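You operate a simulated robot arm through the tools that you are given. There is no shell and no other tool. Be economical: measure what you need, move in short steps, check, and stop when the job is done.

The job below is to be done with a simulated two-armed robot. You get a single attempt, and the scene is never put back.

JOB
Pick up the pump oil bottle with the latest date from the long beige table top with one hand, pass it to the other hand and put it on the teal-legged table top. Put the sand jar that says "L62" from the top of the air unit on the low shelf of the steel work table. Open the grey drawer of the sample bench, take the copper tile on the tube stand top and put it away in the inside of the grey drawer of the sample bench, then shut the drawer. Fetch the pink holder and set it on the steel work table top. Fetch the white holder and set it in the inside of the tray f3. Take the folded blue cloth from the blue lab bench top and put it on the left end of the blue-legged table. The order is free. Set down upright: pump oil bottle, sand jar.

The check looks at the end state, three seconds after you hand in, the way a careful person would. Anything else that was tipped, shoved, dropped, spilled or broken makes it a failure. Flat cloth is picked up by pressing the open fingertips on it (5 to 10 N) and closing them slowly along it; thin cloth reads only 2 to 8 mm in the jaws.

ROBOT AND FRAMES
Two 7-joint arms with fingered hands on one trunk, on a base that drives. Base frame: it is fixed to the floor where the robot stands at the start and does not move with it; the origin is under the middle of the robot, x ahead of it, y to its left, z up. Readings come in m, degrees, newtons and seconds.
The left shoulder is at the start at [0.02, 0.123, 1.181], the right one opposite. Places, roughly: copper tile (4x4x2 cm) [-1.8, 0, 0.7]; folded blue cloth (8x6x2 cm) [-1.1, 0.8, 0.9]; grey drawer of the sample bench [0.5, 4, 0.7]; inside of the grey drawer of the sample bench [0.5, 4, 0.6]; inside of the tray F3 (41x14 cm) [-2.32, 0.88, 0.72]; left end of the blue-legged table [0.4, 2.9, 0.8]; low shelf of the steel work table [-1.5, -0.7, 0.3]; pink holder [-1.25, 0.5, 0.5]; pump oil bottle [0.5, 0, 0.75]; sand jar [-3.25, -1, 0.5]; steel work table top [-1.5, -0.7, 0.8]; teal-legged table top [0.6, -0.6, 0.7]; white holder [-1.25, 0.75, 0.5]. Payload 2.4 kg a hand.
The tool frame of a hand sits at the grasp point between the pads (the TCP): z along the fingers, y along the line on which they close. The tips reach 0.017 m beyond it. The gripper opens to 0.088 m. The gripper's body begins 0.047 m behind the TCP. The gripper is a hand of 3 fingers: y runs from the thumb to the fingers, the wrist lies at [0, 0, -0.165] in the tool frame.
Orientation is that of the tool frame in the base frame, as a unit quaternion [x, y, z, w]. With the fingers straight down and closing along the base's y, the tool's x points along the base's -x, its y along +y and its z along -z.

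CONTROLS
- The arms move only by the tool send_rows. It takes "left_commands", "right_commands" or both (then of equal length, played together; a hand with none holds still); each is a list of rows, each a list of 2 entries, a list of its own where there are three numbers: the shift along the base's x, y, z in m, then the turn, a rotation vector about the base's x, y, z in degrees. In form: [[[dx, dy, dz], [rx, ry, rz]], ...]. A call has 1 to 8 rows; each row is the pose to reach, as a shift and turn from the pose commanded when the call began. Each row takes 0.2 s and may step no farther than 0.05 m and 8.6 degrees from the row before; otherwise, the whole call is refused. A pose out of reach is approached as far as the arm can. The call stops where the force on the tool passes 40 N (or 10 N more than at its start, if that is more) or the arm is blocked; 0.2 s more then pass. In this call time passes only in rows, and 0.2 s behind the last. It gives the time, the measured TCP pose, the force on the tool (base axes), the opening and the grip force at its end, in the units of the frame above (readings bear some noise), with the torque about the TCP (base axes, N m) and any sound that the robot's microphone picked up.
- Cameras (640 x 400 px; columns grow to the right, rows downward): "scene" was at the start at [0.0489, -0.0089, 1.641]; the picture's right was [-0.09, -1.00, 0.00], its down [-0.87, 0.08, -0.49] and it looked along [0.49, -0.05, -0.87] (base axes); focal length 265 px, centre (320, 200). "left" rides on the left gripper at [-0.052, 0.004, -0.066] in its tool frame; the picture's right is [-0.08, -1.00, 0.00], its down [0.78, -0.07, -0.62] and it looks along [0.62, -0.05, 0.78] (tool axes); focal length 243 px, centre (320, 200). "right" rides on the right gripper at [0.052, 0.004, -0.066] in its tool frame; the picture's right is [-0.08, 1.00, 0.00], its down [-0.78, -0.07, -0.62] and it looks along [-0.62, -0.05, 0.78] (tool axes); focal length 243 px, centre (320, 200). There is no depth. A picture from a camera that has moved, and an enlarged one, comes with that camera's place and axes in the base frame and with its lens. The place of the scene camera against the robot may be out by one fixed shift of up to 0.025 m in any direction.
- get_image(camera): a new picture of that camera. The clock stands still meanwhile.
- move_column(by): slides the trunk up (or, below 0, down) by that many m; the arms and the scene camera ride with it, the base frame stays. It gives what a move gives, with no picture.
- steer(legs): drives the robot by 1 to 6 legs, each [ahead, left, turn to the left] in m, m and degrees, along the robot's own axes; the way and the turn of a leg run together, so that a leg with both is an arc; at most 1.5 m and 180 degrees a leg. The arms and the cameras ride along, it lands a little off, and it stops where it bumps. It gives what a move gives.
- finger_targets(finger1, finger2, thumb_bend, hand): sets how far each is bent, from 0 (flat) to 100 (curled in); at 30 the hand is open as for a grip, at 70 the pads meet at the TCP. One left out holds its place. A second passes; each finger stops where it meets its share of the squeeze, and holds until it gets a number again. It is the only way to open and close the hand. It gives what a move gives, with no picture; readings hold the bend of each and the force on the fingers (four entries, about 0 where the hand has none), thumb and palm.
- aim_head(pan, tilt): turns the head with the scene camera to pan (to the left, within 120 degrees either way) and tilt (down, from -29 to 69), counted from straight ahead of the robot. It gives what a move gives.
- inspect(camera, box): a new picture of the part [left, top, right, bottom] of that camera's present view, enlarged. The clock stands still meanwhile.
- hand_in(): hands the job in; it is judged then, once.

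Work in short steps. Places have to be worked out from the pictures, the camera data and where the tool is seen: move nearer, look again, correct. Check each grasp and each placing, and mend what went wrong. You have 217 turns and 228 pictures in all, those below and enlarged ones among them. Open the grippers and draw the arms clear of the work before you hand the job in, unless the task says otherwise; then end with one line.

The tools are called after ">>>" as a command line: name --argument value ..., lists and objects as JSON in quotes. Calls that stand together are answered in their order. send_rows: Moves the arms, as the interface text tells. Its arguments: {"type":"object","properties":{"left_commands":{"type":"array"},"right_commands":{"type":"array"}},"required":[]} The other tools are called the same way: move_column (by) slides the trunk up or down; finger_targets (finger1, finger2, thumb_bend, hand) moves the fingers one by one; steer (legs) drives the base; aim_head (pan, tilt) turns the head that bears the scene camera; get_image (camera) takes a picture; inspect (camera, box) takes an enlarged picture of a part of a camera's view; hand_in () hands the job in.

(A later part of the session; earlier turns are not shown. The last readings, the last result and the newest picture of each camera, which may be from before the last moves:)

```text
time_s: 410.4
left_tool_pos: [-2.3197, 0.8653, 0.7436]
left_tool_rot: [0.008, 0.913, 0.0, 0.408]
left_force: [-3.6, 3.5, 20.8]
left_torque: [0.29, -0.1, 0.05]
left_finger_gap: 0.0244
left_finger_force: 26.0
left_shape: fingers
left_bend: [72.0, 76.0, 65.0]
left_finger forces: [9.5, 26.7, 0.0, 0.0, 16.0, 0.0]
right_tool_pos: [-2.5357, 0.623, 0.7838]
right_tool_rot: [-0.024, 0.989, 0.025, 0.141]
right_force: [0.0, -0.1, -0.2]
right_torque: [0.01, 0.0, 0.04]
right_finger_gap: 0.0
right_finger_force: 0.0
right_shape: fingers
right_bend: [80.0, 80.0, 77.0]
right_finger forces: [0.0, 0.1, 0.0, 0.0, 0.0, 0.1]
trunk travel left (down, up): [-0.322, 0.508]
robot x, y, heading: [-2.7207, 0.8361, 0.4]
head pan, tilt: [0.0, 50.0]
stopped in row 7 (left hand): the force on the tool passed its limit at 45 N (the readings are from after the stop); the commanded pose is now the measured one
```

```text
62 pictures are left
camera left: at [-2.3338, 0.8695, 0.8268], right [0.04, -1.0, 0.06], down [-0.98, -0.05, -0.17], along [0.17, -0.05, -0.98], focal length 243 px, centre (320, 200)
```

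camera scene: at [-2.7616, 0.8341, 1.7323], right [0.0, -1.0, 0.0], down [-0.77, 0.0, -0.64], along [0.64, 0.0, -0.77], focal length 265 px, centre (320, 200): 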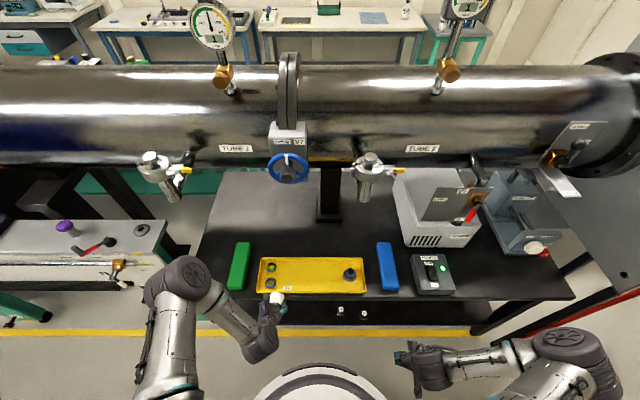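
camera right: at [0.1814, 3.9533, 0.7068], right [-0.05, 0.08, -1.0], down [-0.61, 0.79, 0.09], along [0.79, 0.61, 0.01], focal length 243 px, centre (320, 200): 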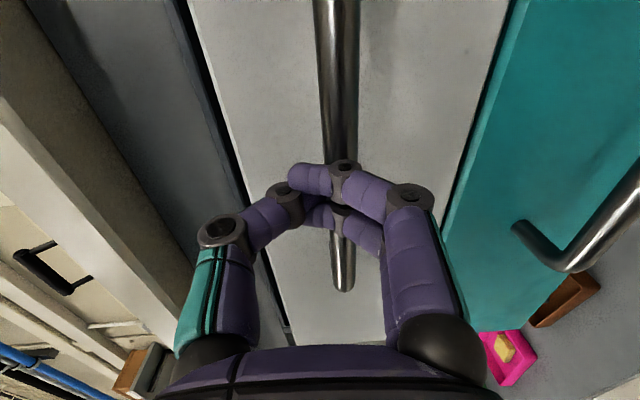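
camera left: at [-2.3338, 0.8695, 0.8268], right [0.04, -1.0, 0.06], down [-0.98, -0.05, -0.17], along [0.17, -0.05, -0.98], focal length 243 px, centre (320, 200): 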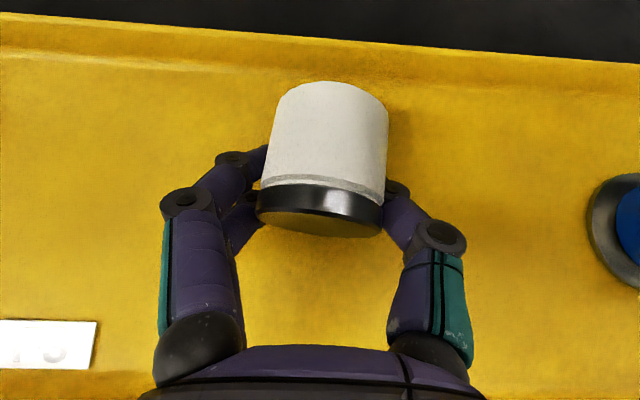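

Contact in the tray. I ease up 4 mm, open gently, and retreat along the hand's axis.

>>> send_rows --left_commands '[[[0, 0, 0.004], [0, 0, 0]]]'

>>> finger_targets --hand "left" --finger1 42 --finger2 42 --thumb_bend 42

>>> send_rows --left_commands '[[[-0.01, 0, 0.03], [0, 0, 0]], [[-0.03, 0, 0.06], [0, 0, 0]], [[-0.06, 0, 0.09], [0, 0, 0]], [[-0.09, 0, 0.12], [0, 0, 0]]]'

>>> get_image --camera "left"

```text
time_s: 410.8
left_tool_pos: [-2.3218, 0.866, 0.7443]
left_tool_rot: [0.007, 0.915, 0.0, 0.403]
left_force: [0.5, 0.5, -0.1]
left_torque: [-0.01, -0.01, 0.03]
left_finger_gap: 0.0249
left_finger_force: 16.1
left_shape: fingers
left_bend: [72.0, 73.0, 65.0]
left_finger forces: [9.5, 7.0, 0.1, 0.0, 15.8, 0.0]
right_tool_pos: [-2.5354, 0.6229, 0.7846]
right_tool_rot: [-0.025, 0.989, 0.025, 0.141]
right_force: [0.6, 0.1, 0.6]
right_torque: [0.01, -0.02, 0.03]
right_finger_gap: 0.0
right_finger_force: 0.1
right_shape: fingers
right_bend: [80.0, 80.0, 77.0]
right_finger forces: [0.0, 0.1, 0.0, 0.0, 0.0, 0.1]
trunk travel left (down, up): [-0.322, 0.508]
robot x, y, heading: [-2.7223, 0.8365, 0.3]
head pan, tilt: [0.0, 50.0]
```

```text
time_s: 411.8
left_tool_pos: [-2.3208, 0.865, 0.7477]
left_tool_rot: [0.007, 0.914, 0.0, 0.406]
left_force: [2.0, -5.1, 18.8]
left_torque: [0.26, -0.19, -0.08]
left_finger_gap: 0.058
left_finger_force: 8.4
left_shape: fingers
left_bend: [42.0, 59.0, 42.0]
left_finger forces: [0.0, 18.1, 0.0, 0.0, 0.4, 0.0]
right_tool_pos: [-2.5344, 0.6225, 0.7833]
right_tool_rot: [-0.025, 0.989, 0.025, 0.141]
right_force: [0.3, 0.0, -0.2]
right_torque: [-0.03, 0.0, 0.01]
right_finger_gap: 0.0
right_finger_force: 0.0
right_shape: fingers
right_bend: [80.0, 80.0, 77.0]
right_finger forces: [0.0, 0.1, 0.0, 0.1, 0.0, 0.0]
trunk travel left (down, up): [-0.322, 0.508]
robot x, y, heading: [-2.7172, 0.8367, 0.6]
head pan, tilt: [0.0, 50.0]
```

```text
time_s: 412.8
left_tool_pos: [-2.4098, 0.866, 0.8677]
left_tool_rot: [0.007, 0.915, 0.0, 0.404]
left_force: [-1.1, -0.4, -0.9]
left_torque: [-0.03, 0.0, -0.01]
left_finger_gap: 0.0582
left_finger_force: 0.0
left_shape: fingers
left_bend: [42.0, 42.0, 42.0]
left_finger forces: [0.0, 0.0, 0.1, 0.0, 0.0, 0.0]
right_tool_pos: [-2.5353, 0.6226, 0.7839]
right_tool_rot: [-0.025, 0.989, 0.025, 0.142]
right_force: [0.0, -0.2, 0.1]
right_torque: [0.0, -0.02, -0.02]
right_finger_gap: 0.0
right_finger_force: 0.1
right_shape: fingers
right_bend: [80.0, 80.0, 77.0]
right_finger forces: [0.0, 0.0, 0.1, 0.0, 0.0, 0.0]
trunk travel left (down, up): [-0.322, 0.508]
robot x, y, heading: [-2.7183, 0.8352, 0.2]
head pan, tilt: [0.0, 50.0]
```

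```text
61 pictures are left
camera left: at [-2.4229, 0.8692, 0.9504], right [0.04, -1.0, 0.06], down [-0.99, -0.05, -0.16], along [0.16, -0.05, -0.99], focal length 243 px, centre (320, 200)
```

left: 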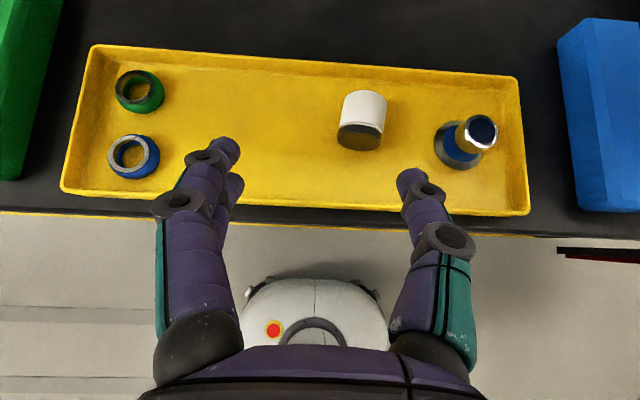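

The white holder lies in tray F3. I back off, turn to face west, and go south to the air unit for the sand jar.

>>> move_column --by 0.1

>>> steer --legs '[[-0.15, 0, 0], [0, 0, 179.5], [-0.2, 0, 0], [0, 1.5, 0]]'

>>> aim_head --pan 0 --tilt 45

>>> get_image --camera "scene"

>>> get_image --camera "left"

```text
time_s: 414.1
left_tool_pos: [-2.4084, 0.8661, 0.9671]
left_tool_rot: [0.007, 0.914, 0.001, 0.405]
left_force: [-0.3, 0.2, -0.7]
left_torque: [0.01, 0.02, -0.03]
left_finger_gap: 0.0582
left_finger_force: 0.1
left_shape: fingers
left_bend: [42.0, 42.0, 42.0]
left_finger forces: [0.0, 0.2, 0.0, 0.0, 0.1, 0.0]
right_tool_pos: [-2.5343, 0.6241, 0.885]
right_tool_rot: [-0.024, 0.989, 0.025, 0.141]
right_force: [0.8, -0.5, -0.6]
right_torque: [0.0, 0.02, 0.01]
right_finger_gap: 0.0
right_finger_force: 0.0
right_shape: fingers
right_bend: [80.0, 80.0, 77.0]
right_finger forces: [0.1, 0.1, 0.0, 0.0, 0.0, 0.0]
trunk travel left (down, up): [-0.422, 0.408]
robot x, y, heading: [-2.7195, 0.8378, 0.0]
head pan, tilt: [0.0, 50.0]
```

```text
time_s: 431.1
left_tool_pos: [-2.9626, -0.7138, 0.9663]
left_tool_rot: [0.915, 0.003, -0.404, 0.005]
left_force: [-0.1, -0.4, -0.7]
left_torque: [-0.03, -0.02, 0.02]
left_finger_gap: 0.058
left_finger_force: 0.0
left_shape: fingers
left_bend: [42.0, 42.0, 42.0]
left_finger forces: [0.0, 0.0, 0.0, 0.0, 0.0, 0.1]
right_tool_pos: [-2.8449, -0.4703, 0.8845]
right_tool_rot: [0.989, 0.037, -0.141, 0.026]
right_force: [-0.5, -0.1, 0.0]
right_torque: [0.0, 0.0, 0.02]
right_finger_gap: 0.0
right_finger_force: 0.1
right_shape: fingers
right_bend: [80.0, 80.0, 77.0]
right_finger forces: [0.0, 0.0, 0.0, 0.0, 0.0, 0.0]
trunk travel left (down, up): [-0.422, 0.408]
robot x, y, heading: [-2.6561, -0.6793, -178.4]
head pan, tilt: [0.0, 50.0]
```

```text
time_s: 431.7
left_tool_pos: [-2.964, -0.7142, 0.9666]
left_tool_rot: [0.914, 0.003, -0.405, 0.005]
left_force: [0.1, 0.5, -0.5]
left_torque: [0.01, 0.0, -0.02]
left_finger_gap: 0.0579
left_finger_force: 0.2
left_shape: fingers
left_bend: [42.0, 42.0, 42.0]
left_finger forces: [0.0, 0.1, 0.0, 0.0, 0.0, 0.1]
right_tool_pos: [-2.845, -0.4698, 0.8839]
right_tool_rot: [0.989, 0.036, -0.141, 0.026]
right_force: [0.6, 0.4, 0.1]
right_torque: [-0.02, -0.02, 0.0]
right_finger_gap: 0.0
right_finger_force: 0.1
right_shape: fingers
right_bend: [80.0, 80.0, 77.0]
right_finger forces: [0.1, 0.1, 0.0, 0.1, 0.0, 0.0]
trunk travel left (down, up): [-0.422, 0.408]
robot x, y, heading: [-2.6537, -0.6784, -178.3]
head pan, tilt: [0.0, 45.0]
```

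```text
60 pictures are left
camera scene: at [-2.7116, -0.6834, 1.6892], right [-0.03, 1.0, 0.0], down [0.71, 0.02, -0.71], along [-0.71, -0.02, -0.71], focal length 265 px, centre (320, 200)
```

scene: 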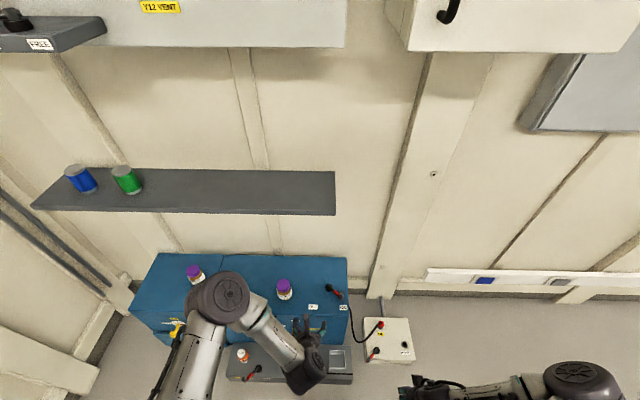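

```text
59 pictures are left
camera left: at [-2.9494, -0.7184, 1.05], right [-0.07, 1.0, 0.06], down [0.98, 0.07, -0.16], along [-0.16, 0.04, -0.99], focal length 243 px, centre (320, 200)
```

left: 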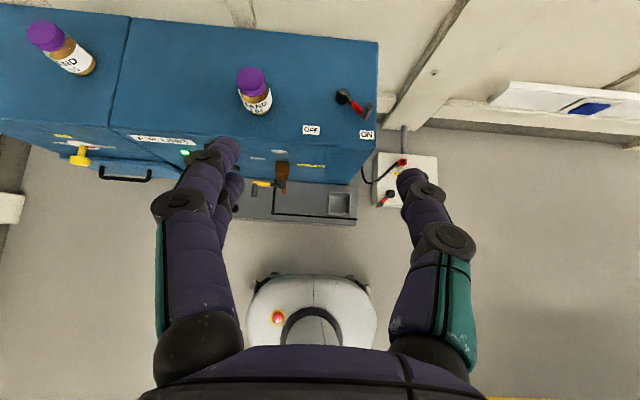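

Triangulation puts the L62 jar at (-3.27, -0.86), lid top near z 0.57, and the base can come to about x -2.81. I drive in, lower the trunk, open the fingers and look.

>>> steer --legs '[[0.14, 0.055, -1.7]]'

>>> move_column --by -0.26

>>> finger_targets --hand "left" --finger1 27 --finger2 27 --thumb_bend 27

>>> get_image --camera "left"

>>> get_image --camera "scene"

```text
time_s: 433.1
left_tool_pos: [-3.1074, -0.7627, 0.9657]
left_tool_rot: [0.915, -0.01, -0.404, -0.001]
left_force: [0.1, -0.6, -0.2]
left_torque: [0.0, -0.01, -0.02]
left_finger_gap: 0.058
left_finger_force: 0.0
left_shape: fingers
left_bend: [42.0, 42.0, 42.0]
left_finger forces: [0.1, 0.1, 0.0, 0.0, 0.1, 0.0]
right_tool_pos: [-2.9801, -0.5217, 0.8847]
right_tool_rot: [0.989, 0.022, -0.141, 0.025]
right_force: [0.8, 0.1, 0.0]
right_torque: [0.02, 0.01, 0.0]
right_finger_gap: 0.0
right_finger_force: 0.1
right_shape: fingers
right_bend: [80.0, 80.0, 77.0]
right_finger forces: [0.1, 0.0, 0.1, 0.0, 0.0, 0.0]
trunk travel left (down, up): [-0.422, 0.408]
robot x, y, heading: [-2.7927, -0.7351, 180.1]
head pan, tilt: [0.0, 45.0]
```

```text
time_s: 435.8
left_tool_pos: [-3.1047, -0.7619, 0.7074]
left_tool_rot: [0.915, -0.01, -0.404, 0.0]
left_force: [-0.1, 0.1, 0.7]
left_torque: [-0.01, 0.0, 0.0]
left_finger_gap: 0.0581
left_finger_force: 0.0
left_shape: fingers
left_bend: [42.0, 42.0, 42.0]
left_finger forces: [0.0, 0.0, 0.1, 0.0, 0.0, 0.1]
right_tool_pos: [-2.9792, -0.5208, 0.6255]
right_tool_rot: [0.989, 0.022, -0.142, 0.024]
right_force: [-0.3, 0.4, -0.6]
right_torque: [-0.02, -0.01, -0.02]
right_finger_gap: 0.0
right_finger_force: 0.1
right_shape: fingers
right_bend: [80.0, 80.0, 77.0]
right_finger forces: [0.0, 0.1, 0.1, 0.0, 0.0, 0.0]
trunk travel left (down, up): [-0.162, 0.668]
robot x, y, heading: [-2.7972, -0.7362, 179.7]
head pan, tilt: [0.0, 45.0]
```

```text
time_s: 436.8
left_tool_pos: [-3.105, -0.7615, 0.7072]
left_tool_rot: [0.914, -0.01, -0.405, -0.001]
left_force: [0.7, 0.3, -0.9]
left_torque: [-0.02, 0.01, 0.02]
left_finger_gap: 0.0884
left_finger_force: 0.0
left_shape: fingers
left_bend: [27.0, 27.0, 27.0]
left_finger forces: [0.0, 0.0, 0.0, 0.0, 0.1, 0.0]
right_tool_pos: [-2.9789, -0.5215, 0.6245]
right_tool_rot: [0.989, 0.022, -0.142, 0.025]
right_force: [0.6, -0.7, -0.1]
right_torque: [0.03, -0.03, -0.02]
right_finger_gap: 0.0
right_finger_force: 0.0
right_shape: fingers
right_bend: [80.0, 80.0, 77.0]
right_finger forces: [0.1, 0.0, 0.0, 0.1, 0.0, 0.1]
trunk travel left (down, up): [-0.162, 0.668]
robot x, y, heading: [-2.7931, -0.7353, 180.1]
head pan, tilt: [0.0, 45.0]
```

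```text
58 pictures are left
camera left: at [-3.0912, -0.7667, 0.79], right [-0.04, 1.0, 0.06], down [0.99, 0.05, -0.16], along [-0.16, 0.05, -0.99], focal length 243 px, centre (320, 200)
```

left: 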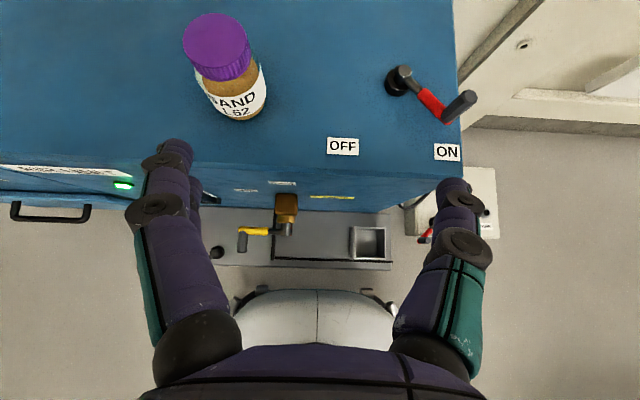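

```text
57 pictures are left
camera scene: at [-2.8525, -0.7384, 1.4293], right [0.0, 1.0, 0.0], down [0.71, 0.0, -0.71], along [-0.71, 0.0, -0.71], focal length 265 px, centre (320, 200)
```

scene: 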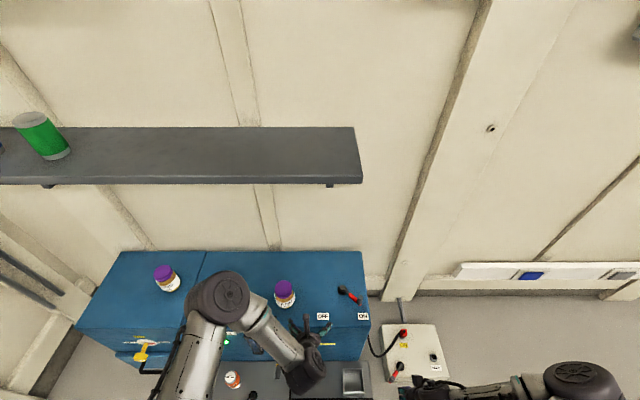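

It is L62, at about (-3.283, -0.865). I lower the trunk a little and align the left hand in front of and above the jar.

>>> move_column --by -0.06

>>> send_rows --left_commands '[[[-0.02, -0.035, 0], [0, 0, 0]], [[-0.04, -0.07, 0], [0, 0, 0]], [[-0.07, -0.103, 0], [0, 0, 0]]]'

>>> get_image --camera "left"

```text
time_s: 437.8
left_tool_pos: [-3.1053, -0.762, 0.6465]
left_tool_rot: [0.915, -0.01, -0.404, -0.001]
left_force: [-0.3, 1.1, 0.4]
left_torque: [0.02, -0.03, 0.0]
left_finger_gap: 0.0885
left_finger_force: 0.1
left_shape: fingers
left_bend: [27.0, 27.0, 27.0]
left_finger forces: [0.0, 0.1, 0.0, 0.0, 0.0, 0.0]
right_tool_pos: [-2.9794, -0.521, 0.5636]
right_tool_rot: [0.989, 0.023, -0.141, 0.024]
right_force: [-0.2, -0.2, 0.5]
right_torque: [0.01, 0.0, 0.0]
right_finger_gap: 0.0
right_finger_force: 0.1
right_shape: fingers
right_bend: [80.0, 80.0, 77.0]
right_finger forces: [0.1, 0.0, 0.0, 0.0, 0.0, 0.0]
trunk travel left (down, up): [-0.102, 0.728]
robot x, y, heading: [-2.7917, -0.7383, 179.9]
head pan, tilt: [0.0, 45.0]
```

```text
time_s: 438.6
left_tool_pos: [-3.175, -0.8629, 0.6474]
left_tool_rot: [0.915, -0.011, -0.403, -0.002]
left_force: [0.1, 0.2, -0.4]
left_torque: [-0.01, -0.02, -0.01]
left_finger_gap: 0.0883
left_finger_force: 0.0
left_shape: fingers
left_bend: [27.0, 27.0, 27.0]
left_finger forces: [0.0, 0.1, 0.1, 0.0, 0.1, 0.1]
right_tool_pos: [-2.9797, -0.5206, 0.564]
right_tool_rot: [0.989, 0.022, -0.141, 0.025]
right_force: [-0.5, -1.1, -0.7]
right_torque: [0.01, 0.02, 0.0]
right_finger_gap: 0.0001
right_finger_force: 0.1
right_shape: fingers
right_bend: [80.0, 80.0, 77.0]
right_finger forces: [0.0, 0.0, 0.0, 0.0, 0.0, 0.1]
trunk travel left (down, up): [-0.102, 0.728]
robot x, y, heading: [-2.7952, -0.7374, 179.8]
head pan, tilt: [0.0, 45.0]
```

```text
56 pictures are left
camera left: at [-3.161, -0.8682, 0.7316], right [-0.04, 1.0, 0.06], down [0.99, 0.05, -0.16], along [-0.16, 0.05, -0.99], focal length 243 px, centre (320, 200)
```

left: 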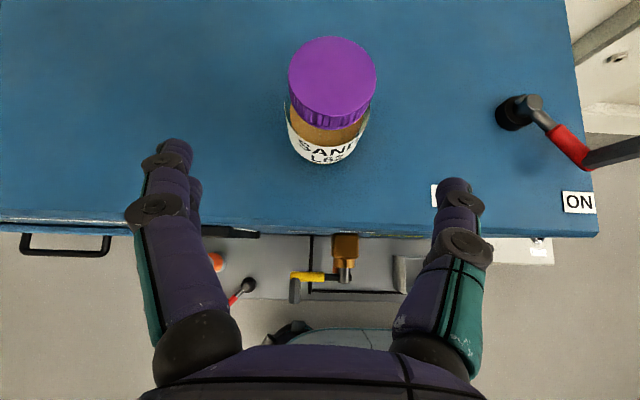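

The jar is straight ahead: lid top near z 0.58, unit top near 0.49. I advance along the axis in steps.

>>> send_rows --left_commands '[[[-0.03, 0.003, -0.033], [0, 0, 0]], [[-0.06, 0.006, -0.065], [0, 0, 0]], [[-0.075, 0.006, -0.085], [0, 0, 0]]]'

>>> get_image --camera "left"

```text
time_s: 439.4
left_tool_pos: [-3.2518, -0.8604, 0.5616]
left_tool_rot: [0.914, -0.01, -0.405, -0.001]
left_force: [0.3, 0.1, -0.4]
left_torque: [0.01, 0.01, 0.0]
left_finger_gap: 0.0888
left_finger_force: 0.1
left_shape: fingers
left_bend: [27.0, 27.0, 27.0]
left_finger forces: [0.1, 0.0, 0.0, 0.0, 0.0, 0.0]
right_tool_pos: [-2.9796, -0.5212, 0.565]
right_tool_rot: [0.989, 0.022, -0.141, 0.025]
right_force: [-0.9, -0.3, 0.0]
right_torque: [0.01, -0.03, -0.01]
right_finger_gap: 0.0001
right_finger_force: 0.1
right_shape: fingers
right_bend: [80.0, 80.0, 77.0]
right_finger forces: [0.0, 0.0, 0.0, 0.0, 0.0, 0.1]
trunk travel left (down, up): [-0.102, 0.728]
robot x, y, heading: [-2.7905, -0.7354, 179.9]
head pan, tilt: [0.0, 45.0]
```

```text
55 pictures are left
camera left: at [-3.2371, -0.8645, 0.6442], right [-0.04, 1.0, 0.06], down [0.99, 0.05, -0.16], along [-0.16, 0.05, -0.99], focal length 243 px, centre (320, 200)
```

left: 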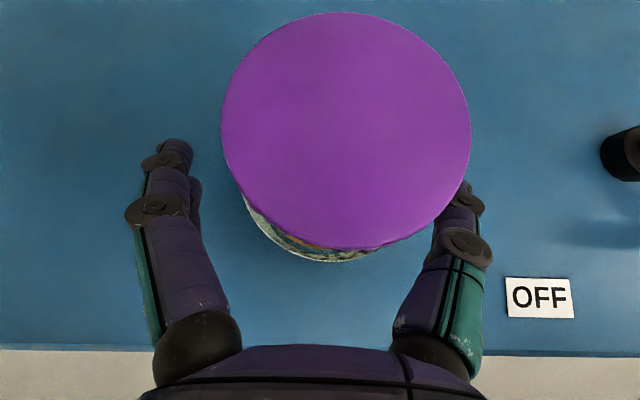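

The lid is at (-3.264, -0.856), top 0.588. I go only slightly further so the palm doesn't touch the lid, then close gently.

>>> send_rows --left_commands '[[[-0.006, 0.004, -0.009], [0, 0, 0]]]'

>>> finger_targets --hand "left" --finger1 40 --finger2 40 --thumb_bend 40

>>> finger_targets --hand "left" --finger1 60 --finger2 60 --thumb_bend 60

>>> get_image --camera "left"

>>> inspect --camera "scene" --box '[200, 240, 400, 380]'

```text
time_s: 439.8
left_tool_pos: [-3.2562, -0.8559, 0.5531]
left_tool_rot: [0.915, -0.01, -0.404, -0.001]
left_force: [-0.5, 0.3, 0.0]
left_torque: [-0.01, 0.01, 0.02]
left_finger_gap: 0.0883
left_finger_force: 0.0
left_shape: fingers
left_bend: [27.0, 27.0, 27.0]
left_finger forces: [0.0, 0.0, 0.1, 0.0, 0.0, 0.0]
right_tool_pos: [-2.9784, -0.521, 0.5638]
right_tool_rot: [0.989, 0.022, -0.141, 0.024]
right_force: [0.8, -0.2, -0.1]
right_torque: [0.01, 0.02, 0.01]
right_finger_gap: 0.0
right_finger_force: 0.1
right_shape: fingers
right_bend: [80.0, 80.0, 77.0]
right_finger forces: [0.0, 0.0, 0.0, 0.1, 0.0, 0.1]
trunk travel left (down, up): [-0.102, 0.728]
robot x, y, heading: [-2.7933, -0.7349, 180.0]
head pan, tilt: [0.0, 45.0]
```

```text
time_s: 440.8
left_tool_pos: [-3.2561, -0.8563, 0.5521]
left_tool_rot: [0.914, -0.01, -0.405, 0.0]
left_force: [-0.1, 0.2, 0.7]
left_torque: [0.04, 0.0, 0.02]
left_finger_gap: 0.063
left_finger_force: 0.0
left_shape: fingers
left_bend: [40.0, 40.0, 40.0]
left_finger forces: [0.0, 0.2, 0.1, 0.0, 0.0, 0.1]
right_tool_pos: [-2.9799, -0.5209, 0.564]
right_tool_rot: [0.989, 0.022, -0.141, 0.024]
right_force: [-0.6, 0.1, 0.6]
right_torque: [0.03, 0.0, 0.0]
right_finger_gap: 0.0
right_finger_force: 0.1
right_shape: fingers
right_bend: [80.0, 80.0, 77.0]
right_finger forces: [0.0, 0.0, 0.1, 0.0, 0.0, 0.1]
trunk travel left (down, up): [-0.102, 0.728]
robot x, y, heading: [-2.7919, -0.7312, 180.0]
head pan, tilt: [0.0, 45.0]
```

```text
time_s: 441.8
left_tool_pos: [-3.2559, -0.856, 0.5525]
left_tool_rot: [0.914, -0.01, -0.405, -0.001]
left_force: [0.3, 0.1, 0.3]
left_torque: [-0.05, 0.04, -0.01]
left_finger_gap: 0.0555
left_finger_force: 11.8
left_shape: fingers
left_bend: [49.0, 46.0, 47.0]
left_finger forces: [6.4, 6.0, 0.0, 0.1, 11.3, 0.0]
right_tool_pos: [-2.9784, -0.5215, 0.5648]
right_tool_rot: [0.989, 0.022, -0.142, 0.024]
right_force: [0.6, 0.7, 0.3]
right_torque: [-0.02, 0.01, -0.04]
right_finger_gap: 0.0
right_finger_force: 0.1
right_shape: fingers
right_bend: [80.0, 80.0, 77.0]
right_finger forces: [0.0, 0.1, 0.0, 0.1, 0.0, 0.0]
trunk travel left (down, up): [-0.102, 0.728]
robot x, y, heading: [-2.7932, -0.7351, 179.7]
head pan, tilt: [0.0, 45.0]
```

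```text
54 pictures are left
camera left: at [-3.2421, -0.8608, 0.6354], right [-0.04, 1.0, 0.06], down [0.99, 0.05, -0.16], along [-0.16, 0.05, -0.99], focal length 243 px, centre (320, 200)
```

left: 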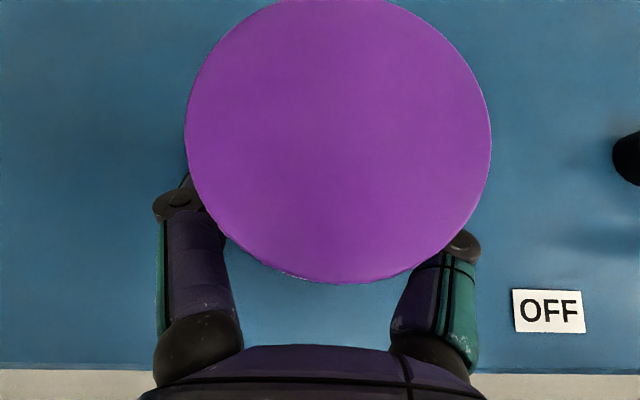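

```text
2.86 times, centred on (300, 310) of scene
camera zoom: at [-2.8525, -0.7386, 1.3693], right [0.0, 1.0, 0.0], down [0.71, 0.0, -0.71], along [-0.71, 0.0, -0.71], focal length 758 px, centre (377, -114)
```

zoom: 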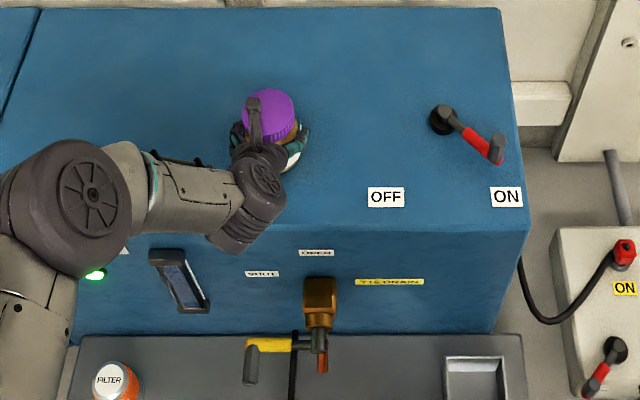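

The jar is gripped below the lid (12 N). I tighten and lift with the trunk, then check.

>>> finger_targets --hand "left" --finger1 70 --finger2 70 --thumb_bend 70

>>> move_column --by 0.04

>>> move_column --by 0.2

>>> get_image --camera "scene"

```text
time_s: 442.8
left_tool_pos: [-3.2554, -0.8563, 0.5536]
left_tool_rot: [0.915, -0.01, -0.404, -0.001]
left_force: [0.0, -0.1, -0.3]
left_torque: [-0.11, 0.01, 0.02]
left_finger_gap: 0.0549
left_finger_force: 18.3
left_shape: fingers
left_bend: [51.0, 48.0, 50.0]
left_finger forces: [9.6, 9.1, 0.0, 0.0, 17.8, 0.0]
right_tool_pos: [-2.9796, -0.5216, 0.5646]
right_tool_rot: [0.99, 0.022, -0.141, 0.024]
right_force: [0.4, -0.2, 0.7]
right_torque: [0.0, 0.0, -0.03]
right_finger_gap: 0.0
right_finger_force: 0.0
right_shape: fingers
right_bend: [80.0, 80.0, 77.0]
right_finger forces: [0.0, 0.0, 0.0, 0.0, 0.1, 0.0]
trunk travel left (down, up): [-0.102, 0.728]
robot x, y, heading: [-2.7932, -0.737, 180.2]
head pan, tilt: [0.0, 45.0]
```

```text
time_s: 443.6
left_tool_pos: [-3.2563, -0.8555, 0.5922]
left_tool_rot: [0.915, -0.01, -0.404, -0.001]
left_force: [-0.2, 0.0, -3.4]
left_torque: [0.0, -0.02, 0.02]
left_finger_gap: 0.0544
left_finger_force: 18.3
left_shape: fingers
left_bend: [51.0, 48.0, 50.0]
left_finger forces: [9.6, 9.0, 0.0, 0.1, 18.3, 0.1]
right_tool_pos: [-2.9779, -0.521, 0.6042]
right_tool_rot: [0.989, 0.022, -0.141, 0.025]
right_force: [-0.2, -0.1, 0.1]
right_torque: [0.02, 0.0, -0.03]
right_finger_gap: 0.0
right_finger_force: 0.2
right_shape: fingers
right_bend: [80.0, 80.0, 77.0]
right_finger forces: [0.1, 0.1, 0.0, 0.0, 0.0, 0.0]
trunk travel left (down, up): [-0.142, 0.688]
robot x, y, heading: [-2.7891, -0.7357, 179.9]
head pan, tilt: [0.0, 45.0]
```

```text
time_s: 445.8
left_tool_pos: [-3.2565, -0.8559, 0.7913]
left_tool_rot: [0.914, -0.01, -0.405, -0.001]
left_force: [-0.4, -0.9, -4.2]
left_torque: [-0.01, 0.0, -0.01]
left_finger_gap: 0.0549
left_finger_force: 18.6
left_shape: fingers
left_bend: [51.0, 48.0, 50.0]
left_finger forces: [9.7, 9.0, 0.0, 0.0, 18.3, 0.1]
right_tool_pos: [-2.9792, -0.5213, 0.804]
right_tool_rot: [0.989, 0.023, -0.141, 0.025]
right_force: [0.2, 0.8, 0.0]
right_torque: [-0.02, 0.01, 0.0]
right_finger_gap: 0.0
right_finger_force: 0.2
right_shape: fingers
right_bend: [80.0, 80.0, 77.0]
right_finger forces: [0.1, 0.0, 0.0, 0.1, 0.0, 0.0]
trunk travel left (down, up): [-0.342, 0.488]
robot x, y, heading: [-2.7947, -0.7374, 180.0]
head pan, tilt: [0.0, 45.0]
```

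```text
52 pictures are left
camera scene: at [-2.853, -0.7385, 1.6092], right [0.0, 1.0, 0.0], down [0.71, 0.0, -0.71], along [-0.71, 0.0, -0.71], focal length 265 px, centre (320, 200)
```

scene: 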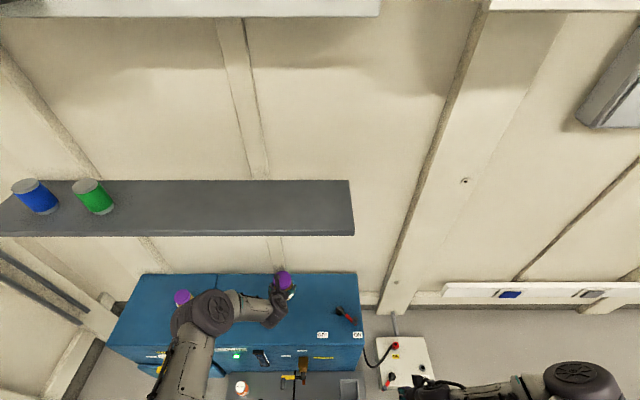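

The L62 jar is up. I retract the arm, back off, turn round toward the steel table's west side and look at its low shelf.

>>> send_rows --left_commands '[[[0.04, 0.0, 0.01], [0, 0, 0]], [[0.08, 0.0, 0.02], [0, 0, 0]], [[0.12, 0.0, 0.03], [0, 0, 0]], [[0.15, 0.0, 0.03], [0, 0, 0]]]'

>>> steer --legs '[[-0.3, 0.05, 0], [0, 0, 180]]'

>>> aim_head --pan 0 --tilt 50

>>> get_image --camera "scene"

```text
time_s: 446.8
left_tool_pos: [-3.1069, -0.8538, 0.8212]
left_tool_rot: [0.914, -0.01, -0.405, 0.0]
left_force: [-0.6, -0.5, -3.9]
left_torque: [-0.01, -0.03, 0.0]
left_finger_gap: 0.0549
left_finger_force: 18.1
left_shape: fingers
left_bend: [51.0, 48.0, 50.0]
left_finger forces: [9.6, 9.0, 0.0, 0.1, 18.5, 0.0]
right_tool_pos: [-2.9797, -0.5215, 0.8043]
right_tool_rot: [0.989, 0.022, -0.142, 0.024]
right_force: [0.3, 0.8, -0.1]
right_torque: [0.01, 0.02, -0.03]
right_finger_gap: 0.0
right_finger_force: 0.0
right_shape: fingers
right_bend: [80.0, 80.0, 77.0]
right_finger forces: [0.0, 0.0, 0.0, 0.0, 0.0, 0.1]
trunk travel left (down, up): [-0.342, 0.488]
robot x, y, heading: [-2.7929, -0.735, 180.0]
head pan, tilt: [0.0, 45.0]
```

```text
time_s: 456.3
left_tool_pos: [-2.1936, -0.6492, 0.8214]
left_tool_rot: [-0.017, 0.914, 0.012, 0.404]
left_force: [0.2, -0.6, -3.6]
left_torque: [0.03, 0.05, -0.02]
left_finger_gap: 0.0546
left_finger_force: 18.1
left_shape: fingers
left_bend: [51.0, 48.0, 50.0]
left_finger forces: [9.3, 8.8, 0.0, 0.1, 18.0, 0.0]
right_tool_pos: [-2.303, -0.989, 0.8041]
right_tool_rot: [-0.051, 0.988, 0.028, 0.141]
right_force: [-0.9, 0.5, 0.7]
right_torque: [0.04, 0.01, 0.01]
right_finger_gap: 0.0
right_finger_force: 0.1
right_shape: fingers
right_bend: [80.0, 80.0, 77.0]
right_finger forces: [0.0, 0.1, 0.0, 0.0, 0.0, 0.0]
trunk travel left (down, up): [-0.342, 0.488]
robot x, y, heading: [-2.4984, -0.7828, 3.1]
head pan, tilt: [0.0, 45.0]
```

```text
time_s: 456.9
left_tool_pos: [-2.1932, -0.6479, 0.8193]
left_tool_rot: [-0.016, 0.914, 0.012, 0.404]
left_force: [-0.3, 1.0, -3.2]
left_torque: [0.03, 0.01, 0.01]
left_finger_gap: 0.0545
left_finger_force: 17.9
left_shape: fingers
left_bend: [51.0, 48.0, 50.0]
left_finger forces: [9.3, 8.8, 0.0, 0.1, 17.9, 0.1]
right_tool_pos: [-2.3026, -0.989, 0.804]
right_tool_rot: [-0.051, 0.988, 0.028, 0.141]
right_force: [0.6, -0.7, 0.5]
right_torque: [-0.05, 0.02, 0.02]
right_finger_gap: 0.0
right_finger_force: 0.0
right_shape: fingers
right_bend: [80.0, 80.0, 77.0]
right_finger forces: [0.0, 0.1, 0.1, 0.1, 0.0, 0.0]
trunk travel left (down, up): [-0.342, 0.488]
robot x, y, heading: [-2.4994, -0.7835, 3.5]
head pan, tilt: [0.0, 50.0]
```

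```text
51 pictures are left
camera scene: at [-2.4392, -0.7851, 1.6024], right [0.06, -1.0, 0.0], down [-0.76, -0.04, -0.64], along [0.64, 0.04, -0.77], focal length 265 px, centre (320, 200)
```

scene: 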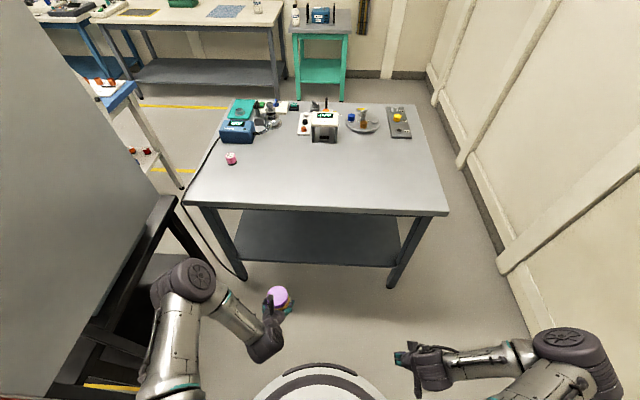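

The low shelf is empty, with its edge at x about -1.80. I straighten, lower the trunk fully, and extend the arm low before driving in.

>>> steer --legs '[[0, -0.04, -3.5]]'

>>> move_column --by -0.33

>>> send_rows --left_commands '[[[0.04, 0, -0.01], [0, 0, 0]], [[0.08, 0, -0.02], [0, 0, 0]], [[0.12, 0, -0.035], [0, 0, 0]], [[0.15, 0, -0.05], [0, 0, 0]], [[0.155, 0, -0.07], [0, 0, 0]]]'

>>> get_image --camera "left"

>>> get_image --camera "scene"

```text
time_s: 457.8
left_tool_pos: [-2.1851, -0.7085, 0.8209]
left_tool_rot: [0.012, 0.915, -0.001, 0.404]
left_force: [1.0, -0.1, -3.5]
left_torque: [0.04, 0.01, -0.01]
left_finger_gap: 0.0546
left_finger_force: 18.3
left_shape: fingers
left_bend: [51.0, 48.0, 50.0]
left_finger forces: [9.4, 8.9, 0.1, 0.1, 18.3, 0.1]
right_tool_pos: [-2.3151, -1.0415, 0.8052]
right_tool_rot: [-0.02, 0.99, 0.025, 0.14]
right_force: [-1.5, -0.3, -0.2]
right_torque: [0.01, 0.01, -0.01]
right_finger_gap: 0.0
right_finger_force: 0.0
right_shape: fingers
right_bend: [80.0, 80.0, 77.0]
right_finger forces: [0.0, 0.0, 0.1, 0.1, 0.0, 0.0]
trunk travel left (down, up): [-0.342, 0.488]
robot x, y, heading: [-2.4965, -0.8257, -0.3]
head pan, tilt: [0.0, 50.0]
```

```text
time_s: 461.1
left_tool_pos: [-2.1849, -0.7072, 0.4898]
left_tool_rot: [0.012, 0.914, -0.001, 0.405]
left_force: [0.1, -0.6, -2.7]
left_torque: [-0.03, 0.03, 0.01]
left_finger_gap: 0.0544
left_finger_force: 17.9
left_shape: fingers
left_bend: [51.0, 48.0, 50.0]
left_finger forces: [9.5, 9.0, 0.0, 0.0, 18.2, 0.0]
right_tool_pos: [-2.3147, -1.0404, 0.475]
right_tool_rot: [-0.019, 0.989, 0.023, 0.141]
right_force: [0.2, 0.2, -0.2]
right_torque: [0.0, 0.01, -0.03]
right_finger_gap: 0.0
right_finger_force: 0.0
right_shape: fingers
right_bend: [80.0, 80.0, 77.0]
right_finger forces: [0.0, 0.0, 0.1, 0.0, 0.0, 0.0]
trunk travel left (down, up): [-0.012, 0.818]
robot x, y, heading: [-2.4991, -0.826, -0.1]
head pan, tilt: [0.0, 50.0]
```

```text
time_s: 462.3
left_tool_pos: [-2.0304, -0.7078, 0.4191]
left_tool_rot: [0.013, 0.915, -0.003, 0.404]
left_force: [0.6, -0.6, -3.2]
left_torque: [0.0, 0.03, 0.01]
left_finger_gap: 0.0547
left_finger_force: 18.4
left_shape: fingers
left_bend: [51.0, 48.0, 50.0]
left_finger forces: [9.6, 8.9, 0.0, 0.1, 18.4, 0.0]
right_tool_pos: [-2.3158, -1.0414, 0.4748]
right_tool_rot: [-0.019, 0.99, 0.023, 0.141]
right_force: [-0.7, 0.2, -0.4]
right_torque: [0.01, 0.03, -0.02]
right_finger_gap: 0.0
right_finger_force: 0.0
right_shape: fingers
right_bend: [80.0, 80.0, 77.0]
right_finger forces: [0.1, 0.0, 0.1, 0.0, 0.1, 0.0]
trunk travel left (down, up): [-0.012, 0.818]
robot x, y, heading: [-2.4998, -0.8243, -0.2]
head pan, tilt: [0.0, 50.0]
```

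```text
50 pictures are left
camera left: at [-2.0434, -0.704, 0.5031], right [0.03, -1.0, 0.06], down [-0.99, -0.04, -0.16], along [0.16, -0.05, -0.99], focal length 243 px, centre (320, 200)
```

left: 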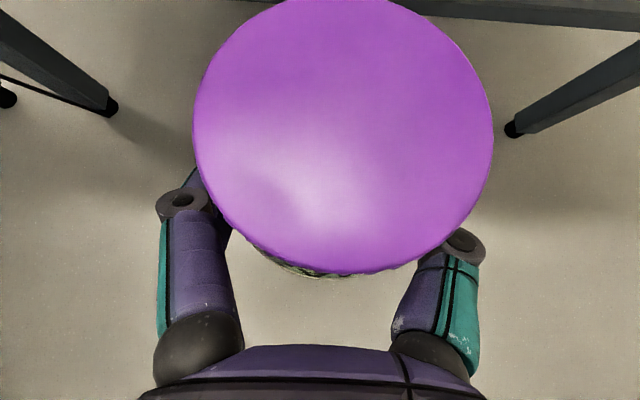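

```text
49 pictures are left
camera scene: at [-2.4381, -0.828, 1.2723], right [0.0, -1.0, 0.0], down [-0.77, 0.0, -0.64], along [0.64, 0.0, -0.77], focal length 265 px, centre (320, 200)
```

scene: 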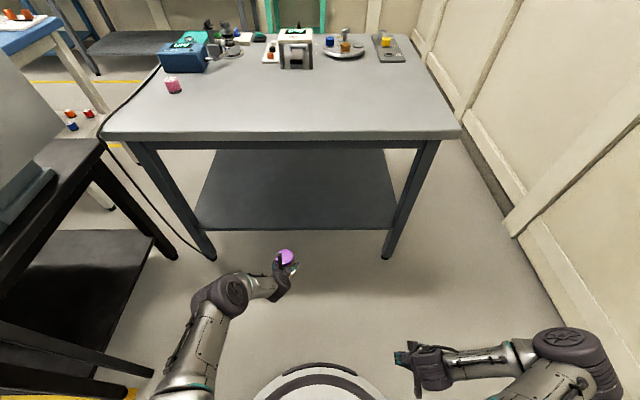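

The jar's bottom is at z 0.357, shelf at about 0.30. I drive in 0.32 m and look.

>>> steer --legs '[[0.2, 0, 0]]'

>>> steer --legs '[[0.13, 0, 0]]'

>>> get_image --camera "left"

>>> get_image --camera "scene"

```text
time_s: 463.9
left_tool_pos: [-1.8317, -0.7093, 0.4205]
left_tool_rot: [0.012, 0.914, -0.001, 0.405]
left_force: [0.3, -0.2, -3.6]
left_torque: [0.02, -0.02, 0.01]
left_finger_gap: 0.0546
left_finger_force: 18.2
left_shape: fingers
left_bend: [51.0, 48.0, 50.0]
left_finger forces: [9.5, 8.9, 0.0, 0.0, 18.5, 0.0]
right_tool_pos: [-2.1172, -1.0422, 0.4747]
right_tool_rot: [-0.019, 0.989, 0.024, 0.142]
right_force: [0.6, 0.2, -0.1]
right_torque: [-0.01, 0.0, -0.03]
right_finger_gap: 0.0
right_finger_force: 0.1
right_shape: fingers
right_bend: [80.0, 80.0, 77.0]
right_finger forces: [0.0, 0.0, 0.0, 0.1, 0.0, 0.0]
trunk travel left (down, up): [-0.012, 0.818]
robot x, y, heading: [-2.3008, -0.8261, -0.3]
head pan, tilt: [0.0, 50.0]
```

```text
time_s: 465.2
left_tool_pos: [-1.6977, -0.7101, 0.4204]
left_tool_rot: [0.012, 0.915, -0.002, 0.404]
left_force: [-0.1, 1.0, -2.6]
left_torque: [0.02, 0.07, 0.01]
left_finger_gap: 0.0544
left_finger_force: 18.3
left_shape: fingers
left_bend: [51.0, 48.0, 50.0]
left_finger forces: [9.6, 9.0, 0.0, 0.0, 18.4, 0.0]
right_tool_pos: [-1.9819, -1.0413, 0.4754]
right_tool_rot: [-0.02, 0.989, 0.024, 0.142]
right_force: [0.3, 0.0, -0.7]
right_torque: [0.03, 0.02, 0.02]
right_finger_gap: 0.0001
right_finger_force: 0.0
right_shape: fingers
right_bend: [80.0, 80.0, 77.0]
right_finger forces: [0.0, 0.0, 0.1, 0.1, 0.1, 0.0]
trunk travel left (down, up): [-0.012, 0.818]
robot x, y, heading: [-2.1717, -0.8262, -0.2]
head pan, tilt: [0.0, 50.0]
```

```text
48 pictures are left
camera left: at [-1.7118, -0.7059, 0.5033], right [0.03, -1.0, 0.06], down [-0.99, -0.04, -0.16], along [0.16, -0.05, -0.99], focal length 243 px, centre (320, 200)
```

left: 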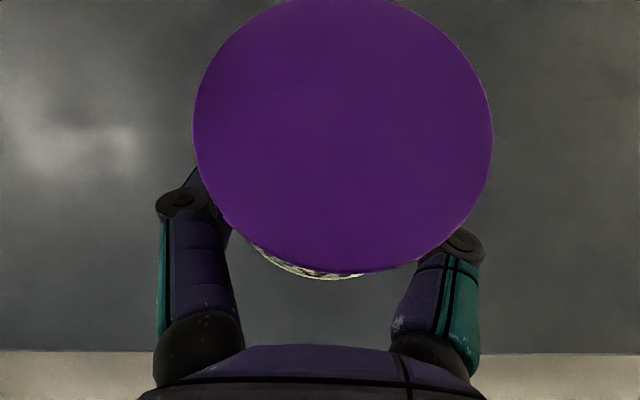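

```text
47 pictures are left
camera scene: at [-2.1065, -0.8299, 1.2723], right [-0.01, -1.0, 0.0], down [-0.77, 0.0, -0.64], along [0.64, 0.0, -0.77], focal length 265 px, centre (320, 200)
```

scene: 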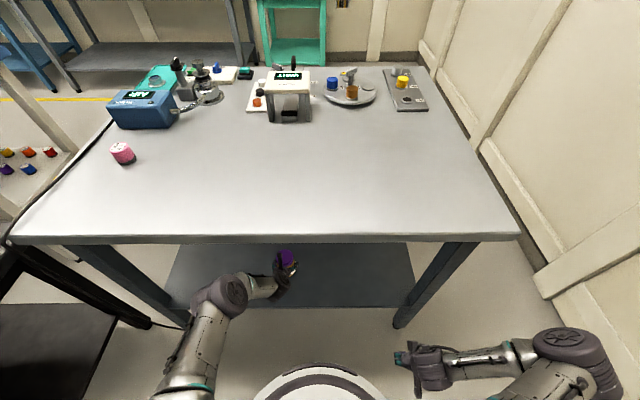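

The jar is over the shelf, 9 cm inside its edge. I lower in small steps to contact.

>>> send_rows --left_commands '[[[-0.004, 0, -0.02], [0, 0, 0]], [[-0.006, 0, -0.035], [0, 0, 0]], [[-0.008, 0, -0.043], [0, 0, 0]], [[-0.01, 0, -0.05], [0, 0, 0]], [[-0.01, 0, -0.056], [0, 0, 0]], [[-0.01, 0, -0.062], [0, 0, 0]], [[-0.01, 0, -0.068], [0, 0, 0]]]'

```text
time_s: 466.8
left_tool_pos: [-1.7098, -0.7099, 0.3546]
left_tool_rot: [0.012, 0.914, -0.002, 0.404]
left_force: [0.7, 0.3, -2.7]
left_torque: [0.0, 0.05, 0.0]
left_finger_gap: 0.0549
left_finger_force: 19.1
left_shape: fingers
left_bend: [51.0, 48.0, 50.0]
left_finger forces: [9.6, 8.9, 0.0, 0.0, 18.4, 0.0]
right_tool_pos: [-1.9819, -1.0432, 0.4741]
right_tool_rot: [-0.02, 0.99, 0.024, 0.14]
right_force: [-0.8, 0.4, -0.1]
right_torque: [0.0, -0.01, -0.02]
right_finger_gap: 0.0
right_finger_force: 0.1
right_shape: fingers
right_bend: [80.0, 80.0, 77.0]
right_finger forces: [0.0, 0.0, 0.0, 0.0, 0.1, 0.1]
trunk travel left (down, up): [-0.012, 0.818]
robot x, y, heading: [-2.1647, -0.8297, -0.4]
head pan, tilt: [0.0, 50.0]
```

No contact yet at TCP 0.355; I continue down in 5 mm steps.

>>> send_rows --left_commands '[[[-0.002, 0, -0.006], [0, 0, 0]], [[-0.004, 0, -0.012], [0, 0, 0]], [[-0.006, 0, -0.018], [0, 0, 0]], [[-0.008, 0, -0.024], [0, 0, 0]], [[-0.01, 0, -0.03], [0, 0, 0]], [[-0.012, 0, -0.036], [0, 0, 0]]]'

>>> get_image --camera "left"

```text
time_s: 468.2
left_tool_pos: [-1.7259, -0.7082, 0.34]
left_tool_rot: [0.012, 0.914, -0.001, 0.406]
left_force: [2.9, -1.6, 21.8]
left_torque: [-0.06, -0.16, -0.05]
left_finger_gap: 0.0546
left_finger_force: 16.9
left_shape: fingers
left_bend: [51.0, 52.0, 51.0]
left_finger forces: [8.8, 7.5, 0.1, 0.0, 18.2, 0.0]
left hand out of reach, approached as far as the arm can: row 1, 2, 3, 4, 5, 6
right_tool_pos: [-1.9829, -1.0426, 0.4738]
right_tool_rot: [-0.02, 0.989, 0.025, 0.142]
right_force: [0.3, 0.6, -0.2]
right_torque: [0.02, -0.04, -0.02]
right_finger_gap: 0.0001
right_finger_force: 0.0
right_shape: fingers
right_bend: [80.0, 80.0, 77.0]
right_finger forces: [0.0, 0.0, 0.0, 0.0, 0.0, 0.0]
trunk travel left (down, up): [-0.012, 0.818]
robot x, y, heading: [-2.1661, -0.8279, -0.2]
head pan, tilt: [0.0, 50.0]
```

```text
46 pictures are left
camera left: at [-1.7399, -0.7043, 0.4228], right [0.03, -1.0, 0.06], down [-0.99, -0.04, -0.16], along [0.16, -0.05, -0.99], focal length 243 px, centre (320, 200)
```

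left: 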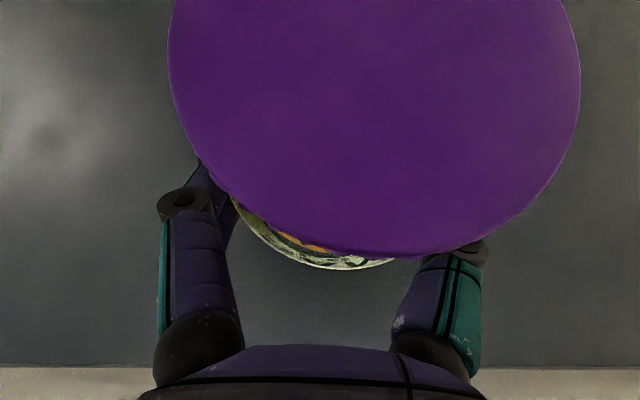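

Contact at z 0.34 with the jar pushed slightly up in the grip. I relieve the load by a couple of millimetres and open gently in two stages.

>>> send_rows --left_commands '[[[0.002, 0, 0.002], [0, 0, 0]]]'

>>> get_image --camera "scene"

>>> finger_targets --hand "left" --finger1 42 --finger2 42 --thumb_bend 42

>>> finger_targets --hand "left" --finger1 27 --finger2 27 --thumb_bend 27

>>> get_image --camera "left"

```text
time_s: 468.6
left_tool_pos: [-1.726, -0.7068, 0.3395]
left_tool_rot: [0.013, 0.915, -0.003, 0.402]
left_force: [-2.5, -1.1, 14.7]
left_torque: [0.04, -0.08, 0.01]
left_finger_gap: 0.0547
left_finger_force: 18.5
left_shape: fingers
left_bend: [51.0, 52.0, 51.0]
left_finger forces: [8.4, 9.2, 0.0, 0.1, 18.9, 0.0]
right_tool_pos: [-1.9833, -1.043, 0.4751]
right_tool_rot: [-0.019, 0.989, 0.024, 0.142]
right_force: [0.4, 0.0, 0.7]
right_torque: [-0.03, -0.01, 0.02]
right_finger_gap: 0.0
right_finger_force: 0.2
right_shape: fingers
right_bend: [80.0, 80.0, 77.0]
right_finger forces: [0.0, 0.0, 0.1, 0.0, 0.1, 0.1]
trunk travel left (down, up): [-0.012, 0.818]
robot x, y, heading: [-2.1642, -0.8273, -0.4]
head pan, tilt: [0.0, 50.0]
```

```text
45 pictures are left
camera scene: at [-2.1079, -0.8304, 1.2724], right [0.0, -1.0, 0.0], down [-0.77, 0.0, -0.64], along [0.64, 0.0, -0.77], focal length 265 px, centre (320, 200)
```

scene: 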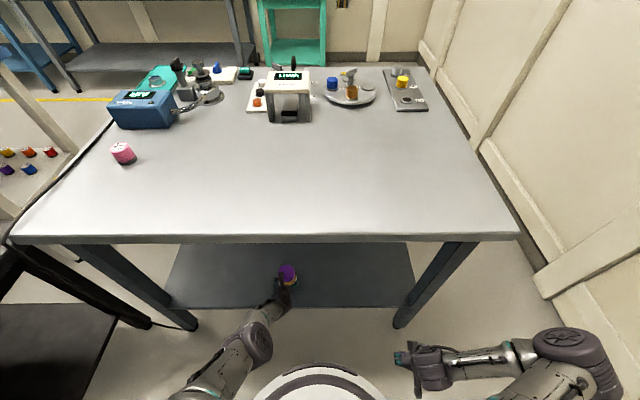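

```text
time_s: 469.6
left_tool_pos: [-1.7237, -0.708, 0.3416]
left_tool_rot: [0.012, 0.914, -0.001, 0.405]
left_force: [-0.1, 0.6, -0.8]
left_torque: [0.03, 0.03, 0.0]
left_finger_gap: 0.0591
left_finger_force: 0.3
left_shape: fingers
left_bend: [42.0, 42.0, 41.0]
left_finger forces: [0.0, 0.2, 0.0, 0.0, 0.8, 0.0]
right_tool_pos: [-1.9835, -1.0425, 0.4749]
right_tool_rot: [-0.02, 0.99, 0.024, 0.141]
right_force: [-0.7, -0.3, 0.3]
right_torque: [0.0, -0.01, 0.0]
right_finger_gap: 0.0002
right_finger_force: 0.1
right_shape: fingers
right_bend: [80.0, 80.0, 77.0]
right_finger forces: [0.1, 0.0, 0.0, 0.0, 0.1, 0.0]
trunk travel left (down, up): [-0.012, 0.818]
robot x, y, heading: [-2.1688, -0.8244, -0.3]
head pan, tilt: [0.0, 50.0]
```

```text
time_s: 470.6
left_tool_pos: [-1.7241, -0.7071, 0.3405]
left_tool_rot: [0.013, 0.915, -0.002, 0.404]
left_force: [-0.1, -0.3, 0.3]
left_torque: [0.0, 0.01, -0.01]
left_finger_gap: 0.0884
left_finger_force: 0.1
left_shape: fingers
left_bend: [27.0, 27.0, 27.0]
left_finger forces: [0.0, 0.0, 0.0, 0.1, 0.0, 0.0]
right_tool_pos: [-1.9816, -1.0415, 0.4745]
right_tool_rot: [-0.02, 0.989, 0.025, 0.141]
right_force: [-0.1, 0.3, -0.7]
right_torque: [-0.01, -0.02, 0.02]
right_finger_gap: 0.0002
right_finger_force: 0.1
right_shape: fingers
right_bend: [80.0, 80.0, 77.0]
right_finger forces: [0.0, 0.0, 0.0, 0.1, 0.0, 0.0]
trunk travel left (down, up): [-0.012, 0.818]
robot x, y, heading: [-2.1655, -0.8273, -0.3]
head pan, tilt: [0.0, 50.0]
```

```text
44 pictures are left
camera left: at [-1.7371, -0.7038, 0.424], right [0.03, -1.0, 0.06], down [-0.99, -0.04, -0.16], along [0.16, -0.05, -0.99], focal length 243 px, centre (320, 200)
```

left: 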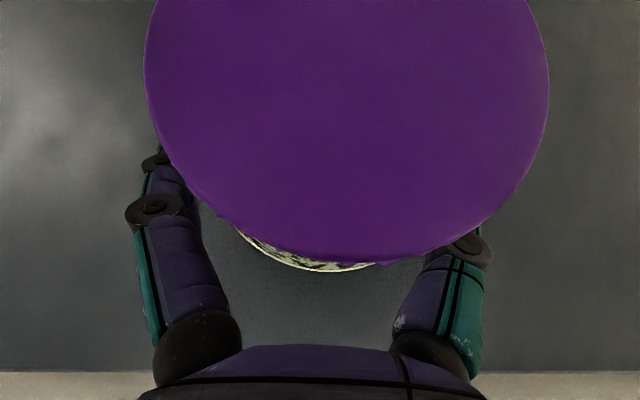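

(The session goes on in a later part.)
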